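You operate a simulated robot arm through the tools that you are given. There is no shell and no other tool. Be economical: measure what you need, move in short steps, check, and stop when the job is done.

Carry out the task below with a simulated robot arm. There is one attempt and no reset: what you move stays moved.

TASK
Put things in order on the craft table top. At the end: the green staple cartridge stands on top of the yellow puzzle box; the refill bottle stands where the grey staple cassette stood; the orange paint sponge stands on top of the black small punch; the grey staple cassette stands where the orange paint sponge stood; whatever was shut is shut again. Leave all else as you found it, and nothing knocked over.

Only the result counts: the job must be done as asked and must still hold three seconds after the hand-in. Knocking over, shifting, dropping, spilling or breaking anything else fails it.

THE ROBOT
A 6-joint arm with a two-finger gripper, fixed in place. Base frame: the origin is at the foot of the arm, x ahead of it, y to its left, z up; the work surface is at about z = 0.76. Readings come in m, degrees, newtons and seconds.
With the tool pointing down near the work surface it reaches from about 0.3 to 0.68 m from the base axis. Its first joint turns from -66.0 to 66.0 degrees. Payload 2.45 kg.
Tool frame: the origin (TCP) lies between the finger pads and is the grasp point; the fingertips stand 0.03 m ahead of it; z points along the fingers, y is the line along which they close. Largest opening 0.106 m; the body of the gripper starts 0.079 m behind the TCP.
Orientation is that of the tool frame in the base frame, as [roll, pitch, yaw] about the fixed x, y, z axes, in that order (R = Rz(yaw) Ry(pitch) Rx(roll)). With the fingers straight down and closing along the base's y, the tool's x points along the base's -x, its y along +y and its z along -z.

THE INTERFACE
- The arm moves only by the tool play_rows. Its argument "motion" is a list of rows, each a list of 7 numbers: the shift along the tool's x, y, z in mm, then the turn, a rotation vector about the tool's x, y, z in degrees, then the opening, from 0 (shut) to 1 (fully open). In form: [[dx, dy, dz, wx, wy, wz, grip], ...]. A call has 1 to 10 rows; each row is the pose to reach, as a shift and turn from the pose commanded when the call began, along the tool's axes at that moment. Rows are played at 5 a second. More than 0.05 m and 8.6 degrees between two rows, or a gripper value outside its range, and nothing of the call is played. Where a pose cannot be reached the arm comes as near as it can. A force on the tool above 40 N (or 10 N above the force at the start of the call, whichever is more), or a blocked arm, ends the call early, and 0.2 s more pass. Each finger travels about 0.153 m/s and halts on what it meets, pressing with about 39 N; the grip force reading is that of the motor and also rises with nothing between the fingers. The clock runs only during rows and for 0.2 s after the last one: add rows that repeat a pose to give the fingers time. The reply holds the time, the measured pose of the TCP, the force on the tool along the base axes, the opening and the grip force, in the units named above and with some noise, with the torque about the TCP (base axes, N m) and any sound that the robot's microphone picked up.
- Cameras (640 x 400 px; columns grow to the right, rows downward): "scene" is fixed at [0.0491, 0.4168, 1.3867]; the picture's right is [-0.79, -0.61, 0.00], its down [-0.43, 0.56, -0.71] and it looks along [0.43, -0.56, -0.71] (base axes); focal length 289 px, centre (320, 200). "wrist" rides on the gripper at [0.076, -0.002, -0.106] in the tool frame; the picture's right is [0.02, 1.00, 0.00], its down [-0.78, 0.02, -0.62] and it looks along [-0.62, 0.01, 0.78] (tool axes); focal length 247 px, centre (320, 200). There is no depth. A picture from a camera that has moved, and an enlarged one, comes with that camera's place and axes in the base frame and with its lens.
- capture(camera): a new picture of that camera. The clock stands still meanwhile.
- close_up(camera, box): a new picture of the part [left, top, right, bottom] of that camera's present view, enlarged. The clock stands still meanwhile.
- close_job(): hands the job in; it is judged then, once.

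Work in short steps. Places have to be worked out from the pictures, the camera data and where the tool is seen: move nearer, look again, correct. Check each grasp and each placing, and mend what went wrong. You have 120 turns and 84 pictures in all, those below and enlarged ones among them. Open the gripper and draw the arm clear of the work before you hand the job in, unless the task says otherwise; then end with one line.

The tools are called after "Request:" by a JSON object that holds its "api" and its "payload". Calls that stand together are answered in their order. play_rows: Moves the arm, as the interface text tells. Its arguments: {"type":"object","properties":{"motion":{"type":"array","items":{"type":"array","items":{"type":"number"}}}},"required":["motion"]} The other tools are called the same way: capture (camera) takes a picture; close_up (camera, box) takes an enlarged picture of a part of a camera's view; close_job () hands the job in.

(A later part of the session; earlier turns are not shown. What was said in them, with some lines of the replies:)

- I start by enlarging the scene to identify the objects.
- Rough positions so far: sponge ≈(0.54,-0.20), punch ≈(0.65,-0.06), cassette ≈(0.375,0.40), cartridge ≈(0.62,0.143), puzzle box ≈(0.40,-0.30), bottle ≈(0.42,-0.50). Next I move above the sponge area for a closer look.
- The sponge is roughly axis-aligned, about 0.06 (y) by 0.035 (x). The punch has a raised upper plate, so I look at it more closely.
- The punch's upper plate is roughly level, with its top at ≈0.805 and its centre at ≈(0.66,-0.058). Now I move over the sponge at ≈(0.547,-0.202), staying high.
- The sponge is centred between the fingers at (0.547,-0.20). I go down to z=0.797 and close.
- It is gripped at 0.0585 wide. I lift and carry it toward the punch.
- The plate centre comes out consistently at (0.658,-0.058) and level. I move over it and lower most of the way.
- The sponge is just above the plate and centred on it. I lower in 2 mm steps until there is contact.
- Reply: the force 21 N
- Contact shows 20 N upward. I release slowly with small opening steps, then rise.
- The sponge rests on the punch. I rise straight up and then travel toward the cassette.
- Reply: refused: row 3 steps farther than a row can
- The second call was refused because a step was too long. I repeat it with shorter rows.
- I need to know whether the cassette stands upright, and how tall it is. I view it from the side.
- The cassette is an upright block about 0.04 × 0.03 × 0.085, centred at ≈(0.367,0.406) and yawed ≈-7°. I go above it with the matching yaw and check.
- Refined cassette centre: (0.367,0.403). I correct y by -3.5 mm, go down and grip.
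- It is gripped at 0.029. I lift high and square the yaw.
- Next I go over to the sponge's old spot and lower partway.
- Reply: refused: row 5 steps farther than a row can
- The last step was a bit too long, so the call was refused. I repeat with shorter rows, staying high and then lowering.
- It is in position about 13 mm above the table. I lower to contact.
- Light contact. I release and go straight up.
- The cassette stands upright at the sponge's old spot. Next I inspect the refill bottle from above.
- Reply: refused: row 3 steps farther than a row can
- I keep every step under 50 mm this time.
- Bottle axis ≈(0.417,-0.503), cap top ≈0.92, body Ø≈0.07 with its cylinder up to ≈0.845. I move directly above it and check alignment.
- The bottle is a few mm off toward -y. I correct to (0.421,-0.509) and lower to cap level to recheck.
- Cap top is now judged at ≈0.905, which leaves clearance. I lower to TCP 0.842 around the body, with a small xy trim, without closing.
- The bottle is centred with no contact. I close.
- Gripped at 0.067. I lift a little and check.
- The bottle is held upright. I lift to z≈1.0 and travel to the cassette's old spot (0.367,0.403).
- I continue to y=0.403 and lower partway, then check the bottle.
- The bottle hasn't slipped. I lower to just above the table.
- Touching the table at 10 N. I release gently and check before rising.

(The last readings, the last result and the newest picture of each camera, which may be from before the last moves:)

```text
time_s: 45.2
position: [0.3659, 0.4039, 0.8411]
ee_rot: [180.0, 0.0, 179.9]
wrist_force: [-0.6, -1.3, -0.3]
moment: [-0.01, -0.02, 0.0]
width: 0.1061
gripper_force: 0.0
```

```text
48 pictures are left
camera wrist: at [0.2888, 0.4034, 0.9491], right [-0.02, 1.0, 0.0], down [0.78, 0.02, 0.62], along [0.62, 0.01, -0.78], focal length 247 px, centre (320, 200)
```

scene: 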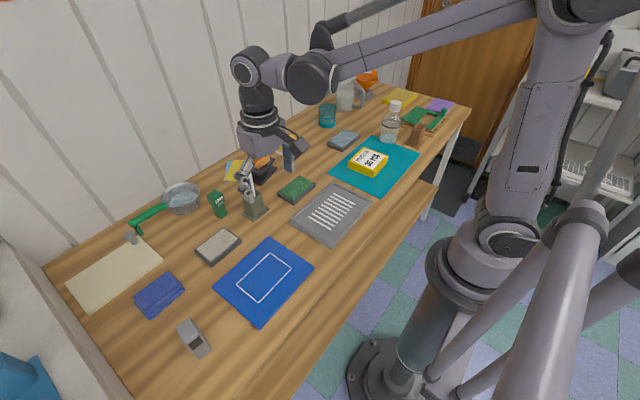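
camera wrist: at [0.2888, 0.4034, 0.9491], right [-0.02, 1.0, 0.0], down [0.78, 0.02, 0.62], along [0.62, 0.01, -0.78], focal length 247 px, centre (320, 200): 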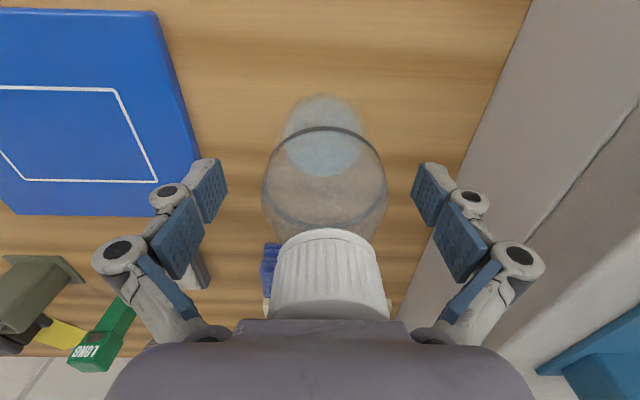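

It stands upright. I rise straight up, clear of it.

Request:
{"api": "play_rows", "payload": {"motion": [[0, 0, -30, 0, 0, 0, 1], [0, 0, -70, 0, 0, 0, 1], [0, 0, -110, 0, 0, 0, 1], [0, 0, -150, 0, 0, 0, 1], [0, -35, -165, 0, 0, 0, 1], [0, -75, -165, 0, 0, 0, 1], [-20, -115, -165, 0, 0, 0, 1], [-50, -150, -165, 0, 0, 0, 1], [-80, -185, -165, 0, 0, 0, 1], [-110, -220, -150, 0, 0, 0, 1]]}}

Request:
{"api": "capture", "payload": {"camera": "wrist"}}

Request:
{"api": "capture", "payload": {"camera": "scene"}}

```text
time_s: 47.4
position: [0.4771, 0.1858, 0.9928]
ee_rot: [180.0, 0.0, -179.9]
wrist_force: [0.1, -0.8, -0.3]
moment: [-0.01, 0.02, -0.01]
width: 0.1057
gripper_force: 0.1
```

```text
47 pictures are left
camera wrist: at [0.4003, 0.1849, 1.1001], right [-0.02, 1.0, 0.0], down [0.78, 0.02, 0.62], along [0.62, 0.01, -0.78], focal length 247 px, centre (320, 200)
```

wrist: 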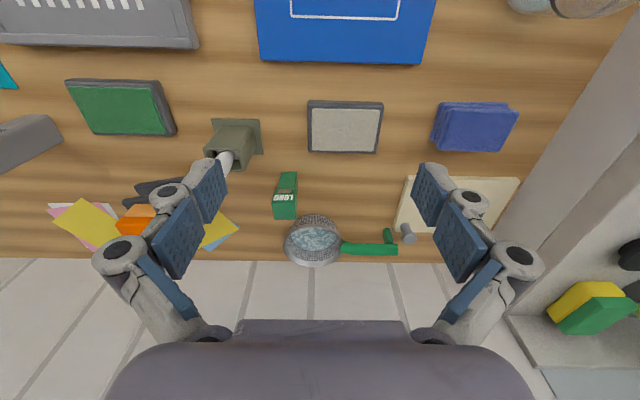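

```text
46 pictures are left
```

scene: 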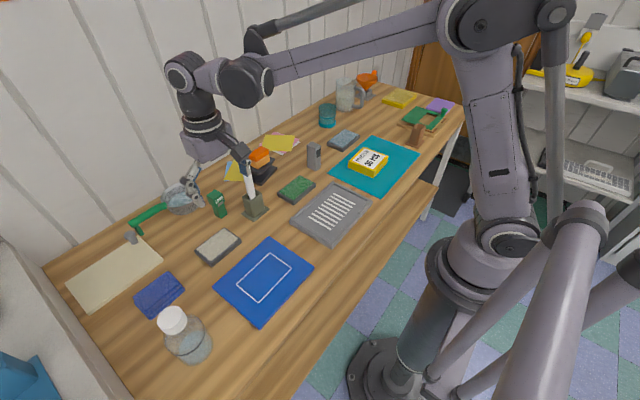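

The bottle stands where the cassette was. Now I move closer to the green cartridge, keeping clear of the white stick (top ≈0.925 at (0.553,0.067)).

Request:
{"api": "play_rows", "payload": {"motion": [[-35, -15, 20, 0, 0, 0, 1], [-70, -30, 40, 0, 0, 0, 1], [-100, -43, 60, 0, 0, 0, 1], [-100, -43, 60, 0, 0, 0, 1]]}}

Request:
{"api": "capture", "payload": {"camera": "wrist"}}

Request:
{"api": "close_up", "payload": {"camera": "scene", "box": [170, 160, 290, 240]}}

```text
time_s: 48.4
position: [0.5777, 0.1425, 0.9319]
ee_rot: [-180.0, 0.0, -180.0]
wrist_force: [0.0, 0.9, -0.9]
moment: [0.01, -0.02, 0.02]
width: 0.106
gripper_force: 0.1
```

```text
45 pictures are left
camera wrist: at [0.5005, 0.1412, 1.0398], right [-0.02, 1.0, 0.0], down [0.78, 0.02, 0.62], along [0.62, 0.01, -0.78], focal length 247 px, centre (320, 200)
```

wrist: 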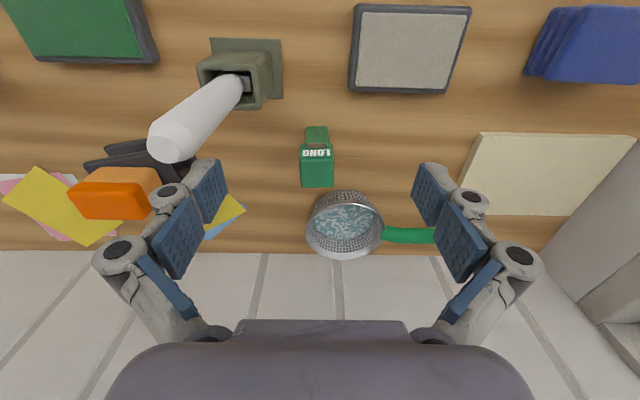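

```text
5.00 times, centred on (230, 200) of scene
camera zoom: at [0.0491, 0.4167, 1.3867], right [-0.79, -0.61, 0.0], down [-0.43, 0.56, -0.71], along [0.43, -0.56, -0.71], focal length 1446 px, centre (770, 200)
```

zoom: 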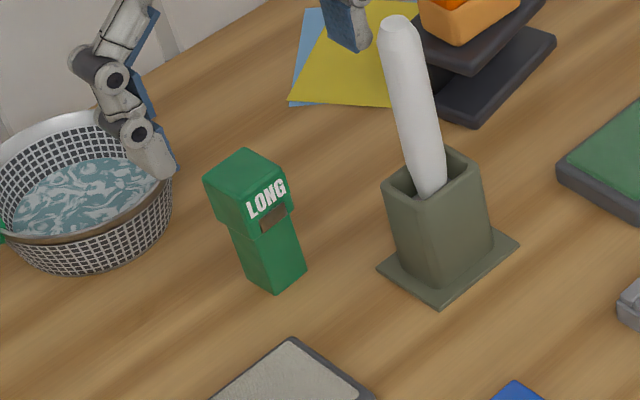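

Cartridge: head centre ≈(0.627,0.140), top ≈0.843, 0.032 wide, head from ≈0.808. I narrow the opening and go above it, lowering partly.

Request:
{"api": "play_rows", "payload": {"motion": [[-25, -2, 0, 0, 0, 0, 0.8], [-49, -2, 0, 0, 0, 0, 0.65], [-49, -2, 30, 0, 0, 0, 0.65], [-49, -2, 50, 0, 0, 0, 0.65], [-49, -2, 50, 0, 0, 0, 0.65]]}}

Request:
{"api": "capture", "payload": {"camera": "wrist"}}

Request:
{"api": "close_up", "payload": {"camera": "scene", "box": [170, 140, 290, 220]}}

```text
time_s: 49.6
position: [0.6241, 0.1372, 0.8813]
ee_rot: [180.0, 0.0, -180.0]
wrist_force: [-0.1, -0.2, 0.1]
moment: [0.0, -0.02, 0.03]
width: 0.069
gripper_force: 0.0
```

```text
43 pictures are left
camera wrist: at [0.5467, 0.1365, 0.9887], right [-0.02, 1.0, 0.0], down [0.78, 0.02, 0.62], along [0.62, 0.01, -0.78], focal length 247 px, centre (320, 200)
```

wrist: 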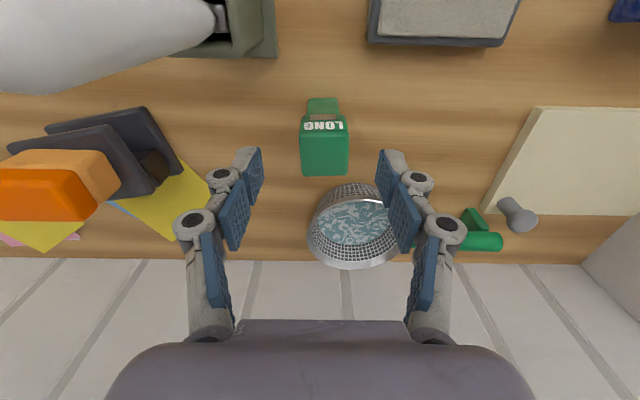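

```text
5.00 times, centred on (230, 180) of scene
camera zoom: at [0.0491, 0.4168, 1.3867], right [-0.79, -0.61, 0.0], down [-0.43, 0.56, -0.71], along [0.43, -0.56, -0.71], focal length 1446 px, centre (770, 300)
```

zoom: 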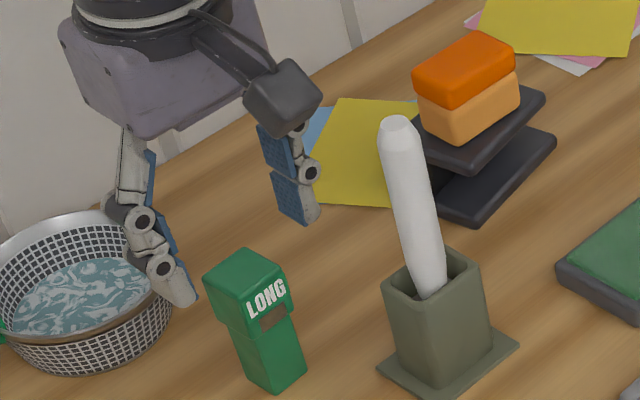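

Head centre ≈(0.6245,0.140). I trim y by +2 mm, lower to 0.825 and close.

Request:
{"api": "play_rows", "payload": {"motion": [[0, 2, 20, 0, 0, 0, 0.65], [0, 2, 40, 0, 0, 0, 0.65], [0, 2, 56, 0, 0, 0, 0.65], [0, 2, 56, 0, 0, 0, 0.5], [0, 2, 56, 0, 0, 0, 0.35], [0, 2, 56, 0, 0, 0, 0.2], [0, 2, 56, 0, 0, 0, 0.15]]}}

Request:
{"api": "close_up", "payload": {"camera": "scene", "box": [170, 140, 290, 220]}}

```text
time_s: 51.2
position: [0.6247, 0.1397, 0.8247]
ee_rot: [179.9, 0.0, 180.0]
wrist_force: [0.2, 0.0, -0.5]
moment: [-0.01, 0.03, 0.0]
width: 0.0302
gripper_force: 39.5
```

```text
5.00 times, centred on (230, 180) of scene
camera zoom: at [0.0491, 0.4168, 1.3867], right [-0.79, -0.61, 0.0], down [-0.43, 0.56, -0.71], along [0.43, -0.56, -0.71], focal length 1446 px, centre (770, 300)
```

zoom: 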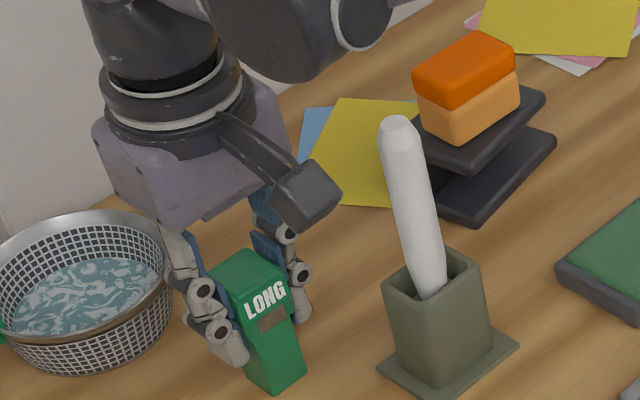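

Gripped at 0.030. I lift straight up and withdraw toward the base, clear of the stick.

Request:
{"api": "play_rows", "payload": {"motion": [[0, 0, -40, 0, 0, 0, 0.1], [0, 0, -85, 0, 0, 0, 0.1], [0, 0, -130, 0, 0, 0, 0.1], [0, 0, -175, 0, 0, 0, 0.1], [0, 0, -195, 0, 0, 0, 0.1], [45, 0, -195, 0, 0, 0, 0.1], [90, 0, -195, 0, 0, 0, 0.1], [135, 0, -195, 0, 0, 0, 0.1], [180, 0, -195, 0, 0, 0, 0.1], [220, -20, -195, 0, 0, 0, 0.1]]}}

Request:
{"api": "play_rows", "payload": {"motion": [[10, -45, 0, 0, 0, 0, 0.1], [20, -90, 0, 0, 0, 0, 0.1], [30, -135, 0, 0, 0, 0, 0.1], [40, -180, 0, 0, 0, 0, 0.1], [50, -225, 0, 0, 0, 0, 0.1], [60, -270, 0, 0, 0, 0, 0.1], [60, -315, 20, 0, 0, 0, 0.1], [60, -360, 40, 0, 0, 0, 0.1], [60, -400, 60, 0, 0, 0, 0.1], [60, -400, 60, 0, 0, 0, 0.1]]}}

Request:
{"api": "capture", "payload": {"camera": "wrist"}}

Request:
{"api": "close_up", "payload": {"camera": "scene", "box": [310, 100, 440, 190]}}

```text
time_s: 53.4
position: [0.4035, 0.1221, 1.0206]
ee_rot: [-180.0, 0.1, 180.0]
wrist_force: [-0.2, -1.5, -0.1]
moment: [0.03, -0.02, 0.0]
width: 0.0302
gripper_force: 39.5
```

```text
time_s: 55.6
position: [0.3431, -0.2809, 0.9612]
ee_rot: [179.9, 0.0, -179.9]
wrist_force: [-0.6, 0.4, -1.2]
moment: [-0.02, 0.0, -0.02]
width: 0.0299
gripper_force: 38.7
```

```text
40 pictures are left
camera wrist: at [0.2659, -0.2819, 1.0688], right [-0.02, 1.0, 0.0], down [0.78, 0.02, 0.62], along [0.62, 0.01, -0.78], focal length 247 px, centre (320, 200)
```

wrist: 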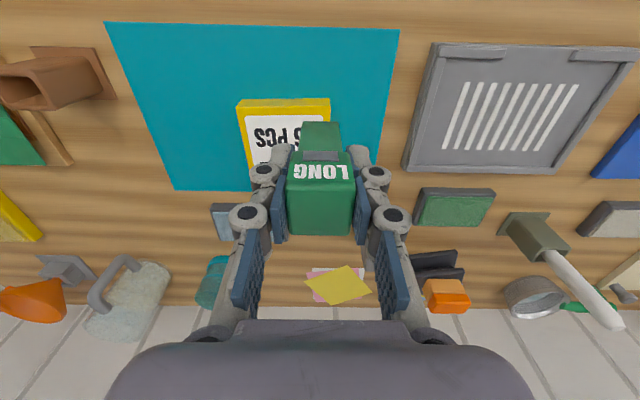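

```text
4.44 times, centred on (375, 145) of scene
camera zoom: at [0.0491, 0.4167, 1.3867], right [-0.79, -0.61, 0.0], down [-0.43, 0.56, -0.71], along [0.43, -0.56, -0.71], focal length 1285 px, centre (76, 444)
```

zoom: 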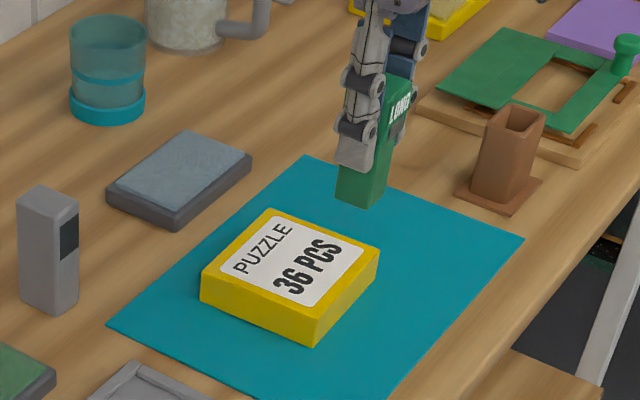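

Puzzle box top centre ≈(0.404,-0.316), top ≈0.783. I move above it and lower to leave a ~2 cm gap.

Request:
{"api": "play_rows", "payload": {"motion": [[-30, -17, 0, 0, 0, 0, 0.1], [-61, -35, 0, 0, 0, 0, 0.1], [-61, -35, 40, 0, 0, 0, 0.1], [-61, -35, 80, 0, 0, 0, 0.1], [-61, -35, 91, 0, 0, 0, 0.1], [-61, -35, 91, 0, 0, 0, 0.1]]}}

Request:
{"api": "close_up", "payload": {"camera": "scene", "box": [310, 100, 440, 190]}}

Request:
{"api": "capture", "payload": {"camera": "wrist"}}

```text
time_s: 57.0
position: [0.4045, -0.3141, 0.8695]
ee_rot: [-180.0, 0.0, 180.0]
wrist_force: [0.0, 0.2, -0.1]
moment: [0.0, 0.01, -0.01]
width: 0.0303
gripper_force: 38.8
```

```text
4.44 times, centred on (375, 145) of scene
camera zoom: at [0.0491, 0.4168, 1.3867], right [-0.79, -0.61, 0.0], down [-0.43, 0.56, -0.71], along [0.43, -0.56, -0.71], focal length 1285 px, centre (76, 444)
```

zoom: 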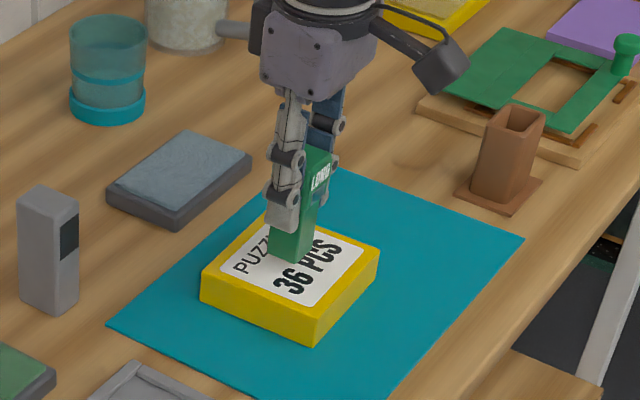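

```text
37 pictures are left
camera wrist: at [0.3272, -0.3143, 0.9769], right [-0.02, 1.0, 0.0], down [0.78, 0.02, 0.62], along [0.62, 0.01, -0.78], focal length 247 px, centre (320, 200)
```

wrist: 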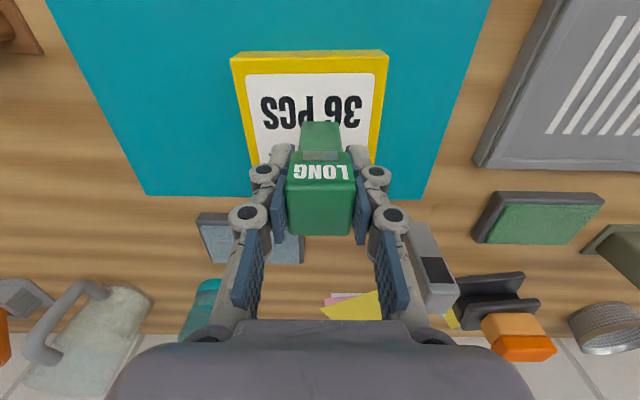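

It is well centred over the box. I lower toward contact.

Request:
{"api": "play_rows", "payload": {"motion": [[0, -1, 8, 0, 0, 0, 0.1], [0, -1, 14, 0, 0, 0, 0.1], [0, -1, 18, 0, 0, 0, 0.1], [0, -1, 18, 0, 0, 0, 0.1]]}}

Request:
{"api": "close_up", "payload": {"camera": "scene", "box": [330, 115, 410, 175]}}

```text
time_s: 58.0
position: [0.4058, -0.3142, 0.8515]
ee_rot: [180.0, 0.0, -180.0]
wrist_force: [-1.4, -2.5, 38.2]
moment: [-0.01, 0.04, 0.01]
width: 0.0313
gripper_force: 39.4
```

```text
6.67 times, centred on (370, 145) of scene
camera zoom: at [0.0486, 0.4171, 1.3866], right [-0.79, -0.61, 0.0], down [-0.43, 0.56, -0.71], along [0.43, -0.56, -0.71], focal length 1927 px, centre (-13, 567)
```

zoom: 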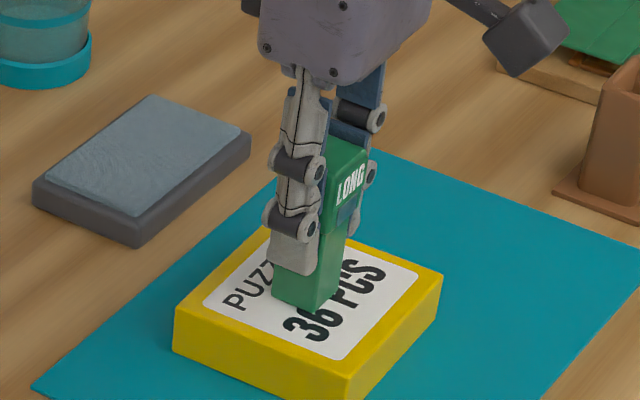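

Contact is firm at 38 N. I back off to relieve it before releasing.

Request:
{"api": "play_rows", "payload": {"motion": [[0, 0, -1, 0, 0, 0, 0.1], [0, 0, -1.5, 0, 0, 0, 0.1], [0, 0, -1.5, 0, 0, 0, 0.1]]}}

```text
time_s: 58.8
position: [0.4057, -0.3148, 0.8533]
ee_rot: [180.0, 0.0, 180.0]
wrist_force: [-0.6, -0.6, 17.3]
moment: [0.05, 0.07, 0.01]
width: 0.03
gripper_force: 38.9
```

Request:
{"api": "play_rows", "payload": {"motion": [[0, 0, -0.6, 0, 0, 0, 0.1], [0, 0, -1, 0, 0, 0, 0.1], [0, 0, -1, 0, 0, 0, 0.1]]}}

```text
time_s: 59.6
position: [0.4065, -0.3152, 0.8535]
ee_rot: [-180.0, 0.0, 179.9]
wrist_force: [-0.3, -0.7, -1.7]
moment: [0.0, 0.0, 0.03]
width: 0.0298
gripper_force: 39.0
```

The load is relieved and it sits within a millimetre of the surface. I go down 0.5 mm, release, and check.

Request:
{"api": "play_rows", "payload": {"motion": [[0, 0, 0.5, 0, 0, 0, 0.1], [0, 0, 0.5, 0, 0, 0, 0.3], [0, 0, 0.5, 0, 0, 0, 0.4], [0, 0, 0.5, 0, 0, 0, 0.5], [0, 0, 0.5, 0, 0, 0, 0.6], [0, 0, 0.5, 0, 0, 0, 0.6]]}}

Request:
{"api": "close_up", "payload": {"camera": "scene", "box": [330, 115, 410, 175]}}

```text
time_s: 61.0
position: [0.4055, -0.3148, 0.8527]
ee_rot: [179.9, 0.0, 180.0]
wrist_force: [0.3, 0.5, -0.8]
moment: [-0.01, -0.01, 0.02]
width: 0.0635
gripper_force: 0.1
```

```text
6.67 times, centred on (370, 145) of scene
camera zoom: at [0.0491, 0.4168, 1.3867], right [-0.79, -0.61, 0.0], down [-0.43, 0.56, -0.71], along [0.43, -0.56, -0.71], focal length 1927 px, centre (-13, 567)
```

zoom: 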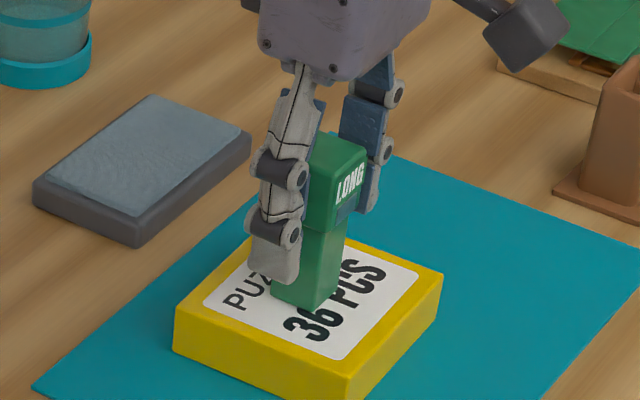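

The cartridge stands on the box. I rise clear, withdraw, and take a final look.

Request:
{"api": "play_rows", "payload": {"motion": [[0, 0, -40, 0, 0, 0, 0.6], [0, 0, -85, 0, 0, 0, 0.7], [0, 0, -130, 0, 0, 0, 0.8], [0, 0, -170, 0, 0, 0, 1], [20, 40, -170, 0, 0, 0, 1], [30, 85, -170, 0, 0, 0, 1], [30, 130, -170, 0, 0, 0, 1], [30, 175, -170, 0, 0, 0, 1], [30, 220, -170, 0, 0, 0, 1], [30, 265, -170, 0, 0, 0, 1]]}}

Request:
{"api": "capture", "payload": {"camera": "scene"}}

Request:
{"api": "close_up", "payload": {"camera": "scene", "box": [220, 80, 460, 230]}}

Request:
{"api": "capture", "payload": {"camera": "wrist"}}

```text
time_s: 63.2
position: [0.3744, -0.0533, 1.022]
ee_rot: [179.9, 0.0, 180.0]
wrist_force: [-0.5, 0.6, -0.2]
moment: [-0.04, -0.01, 0.01]
width: 0.1064
gripper_force: 0.0
```

```text
34 pictures are left
```

scene: 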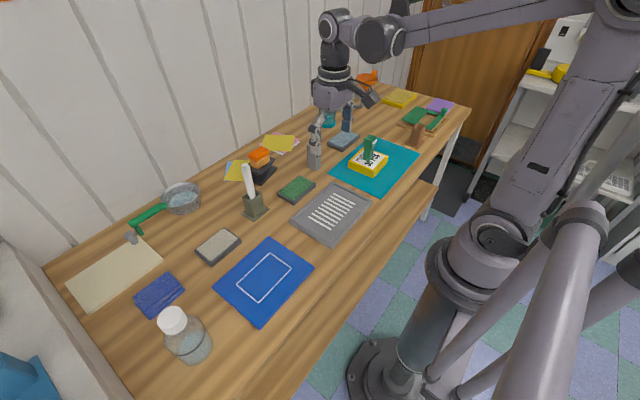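

```text
2.67 times, centred on (340, 155) of scene
camera zoom: at [0.0491, 0.4167, 1.3867], right [-0.79, -0.61, 0.0], down [-0.43, 0.56, -0.71], along [0.43, -0.56, -0.71], focal length 771 px, centre (267, 320)
```

zoom: 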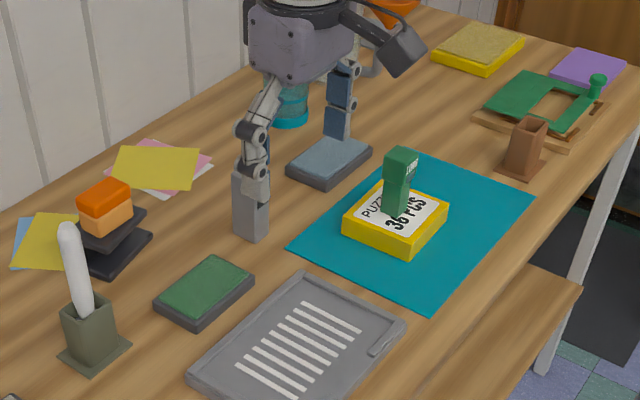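

```text
32 pictures are left
camera wrist: at [0.2975, -0.0529, 1.1307], right [-0.02, 1.0, 0.0], down [0.78, 0.02, 0.62], along [0.62, 0.01, -0.78], focal length 247 px, centre (320, 200)
```

wrist: 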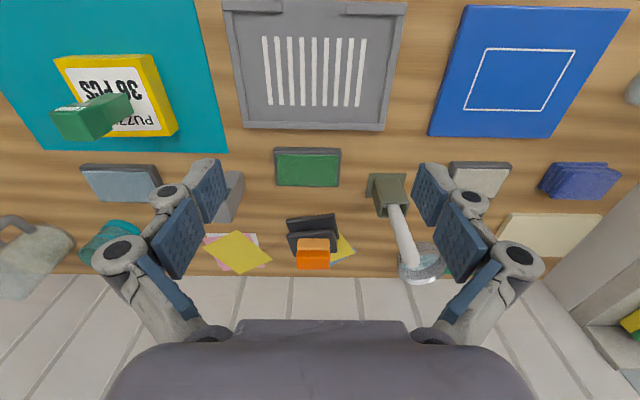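

Everything is upright and in its place, nothing was opened along the way, and the arm is clear. I hand the job in.

Request:
{"api": "close_job", "payload": {}}

```text
The job is handed in.
```

All four placings are done and the job is handed in: cartridge on the puzzle box, sponge on the punch, cassette on the sponge's old spot and bottle on the cassette's old spot; nothing was opened, and the final pictures showed everything upright.
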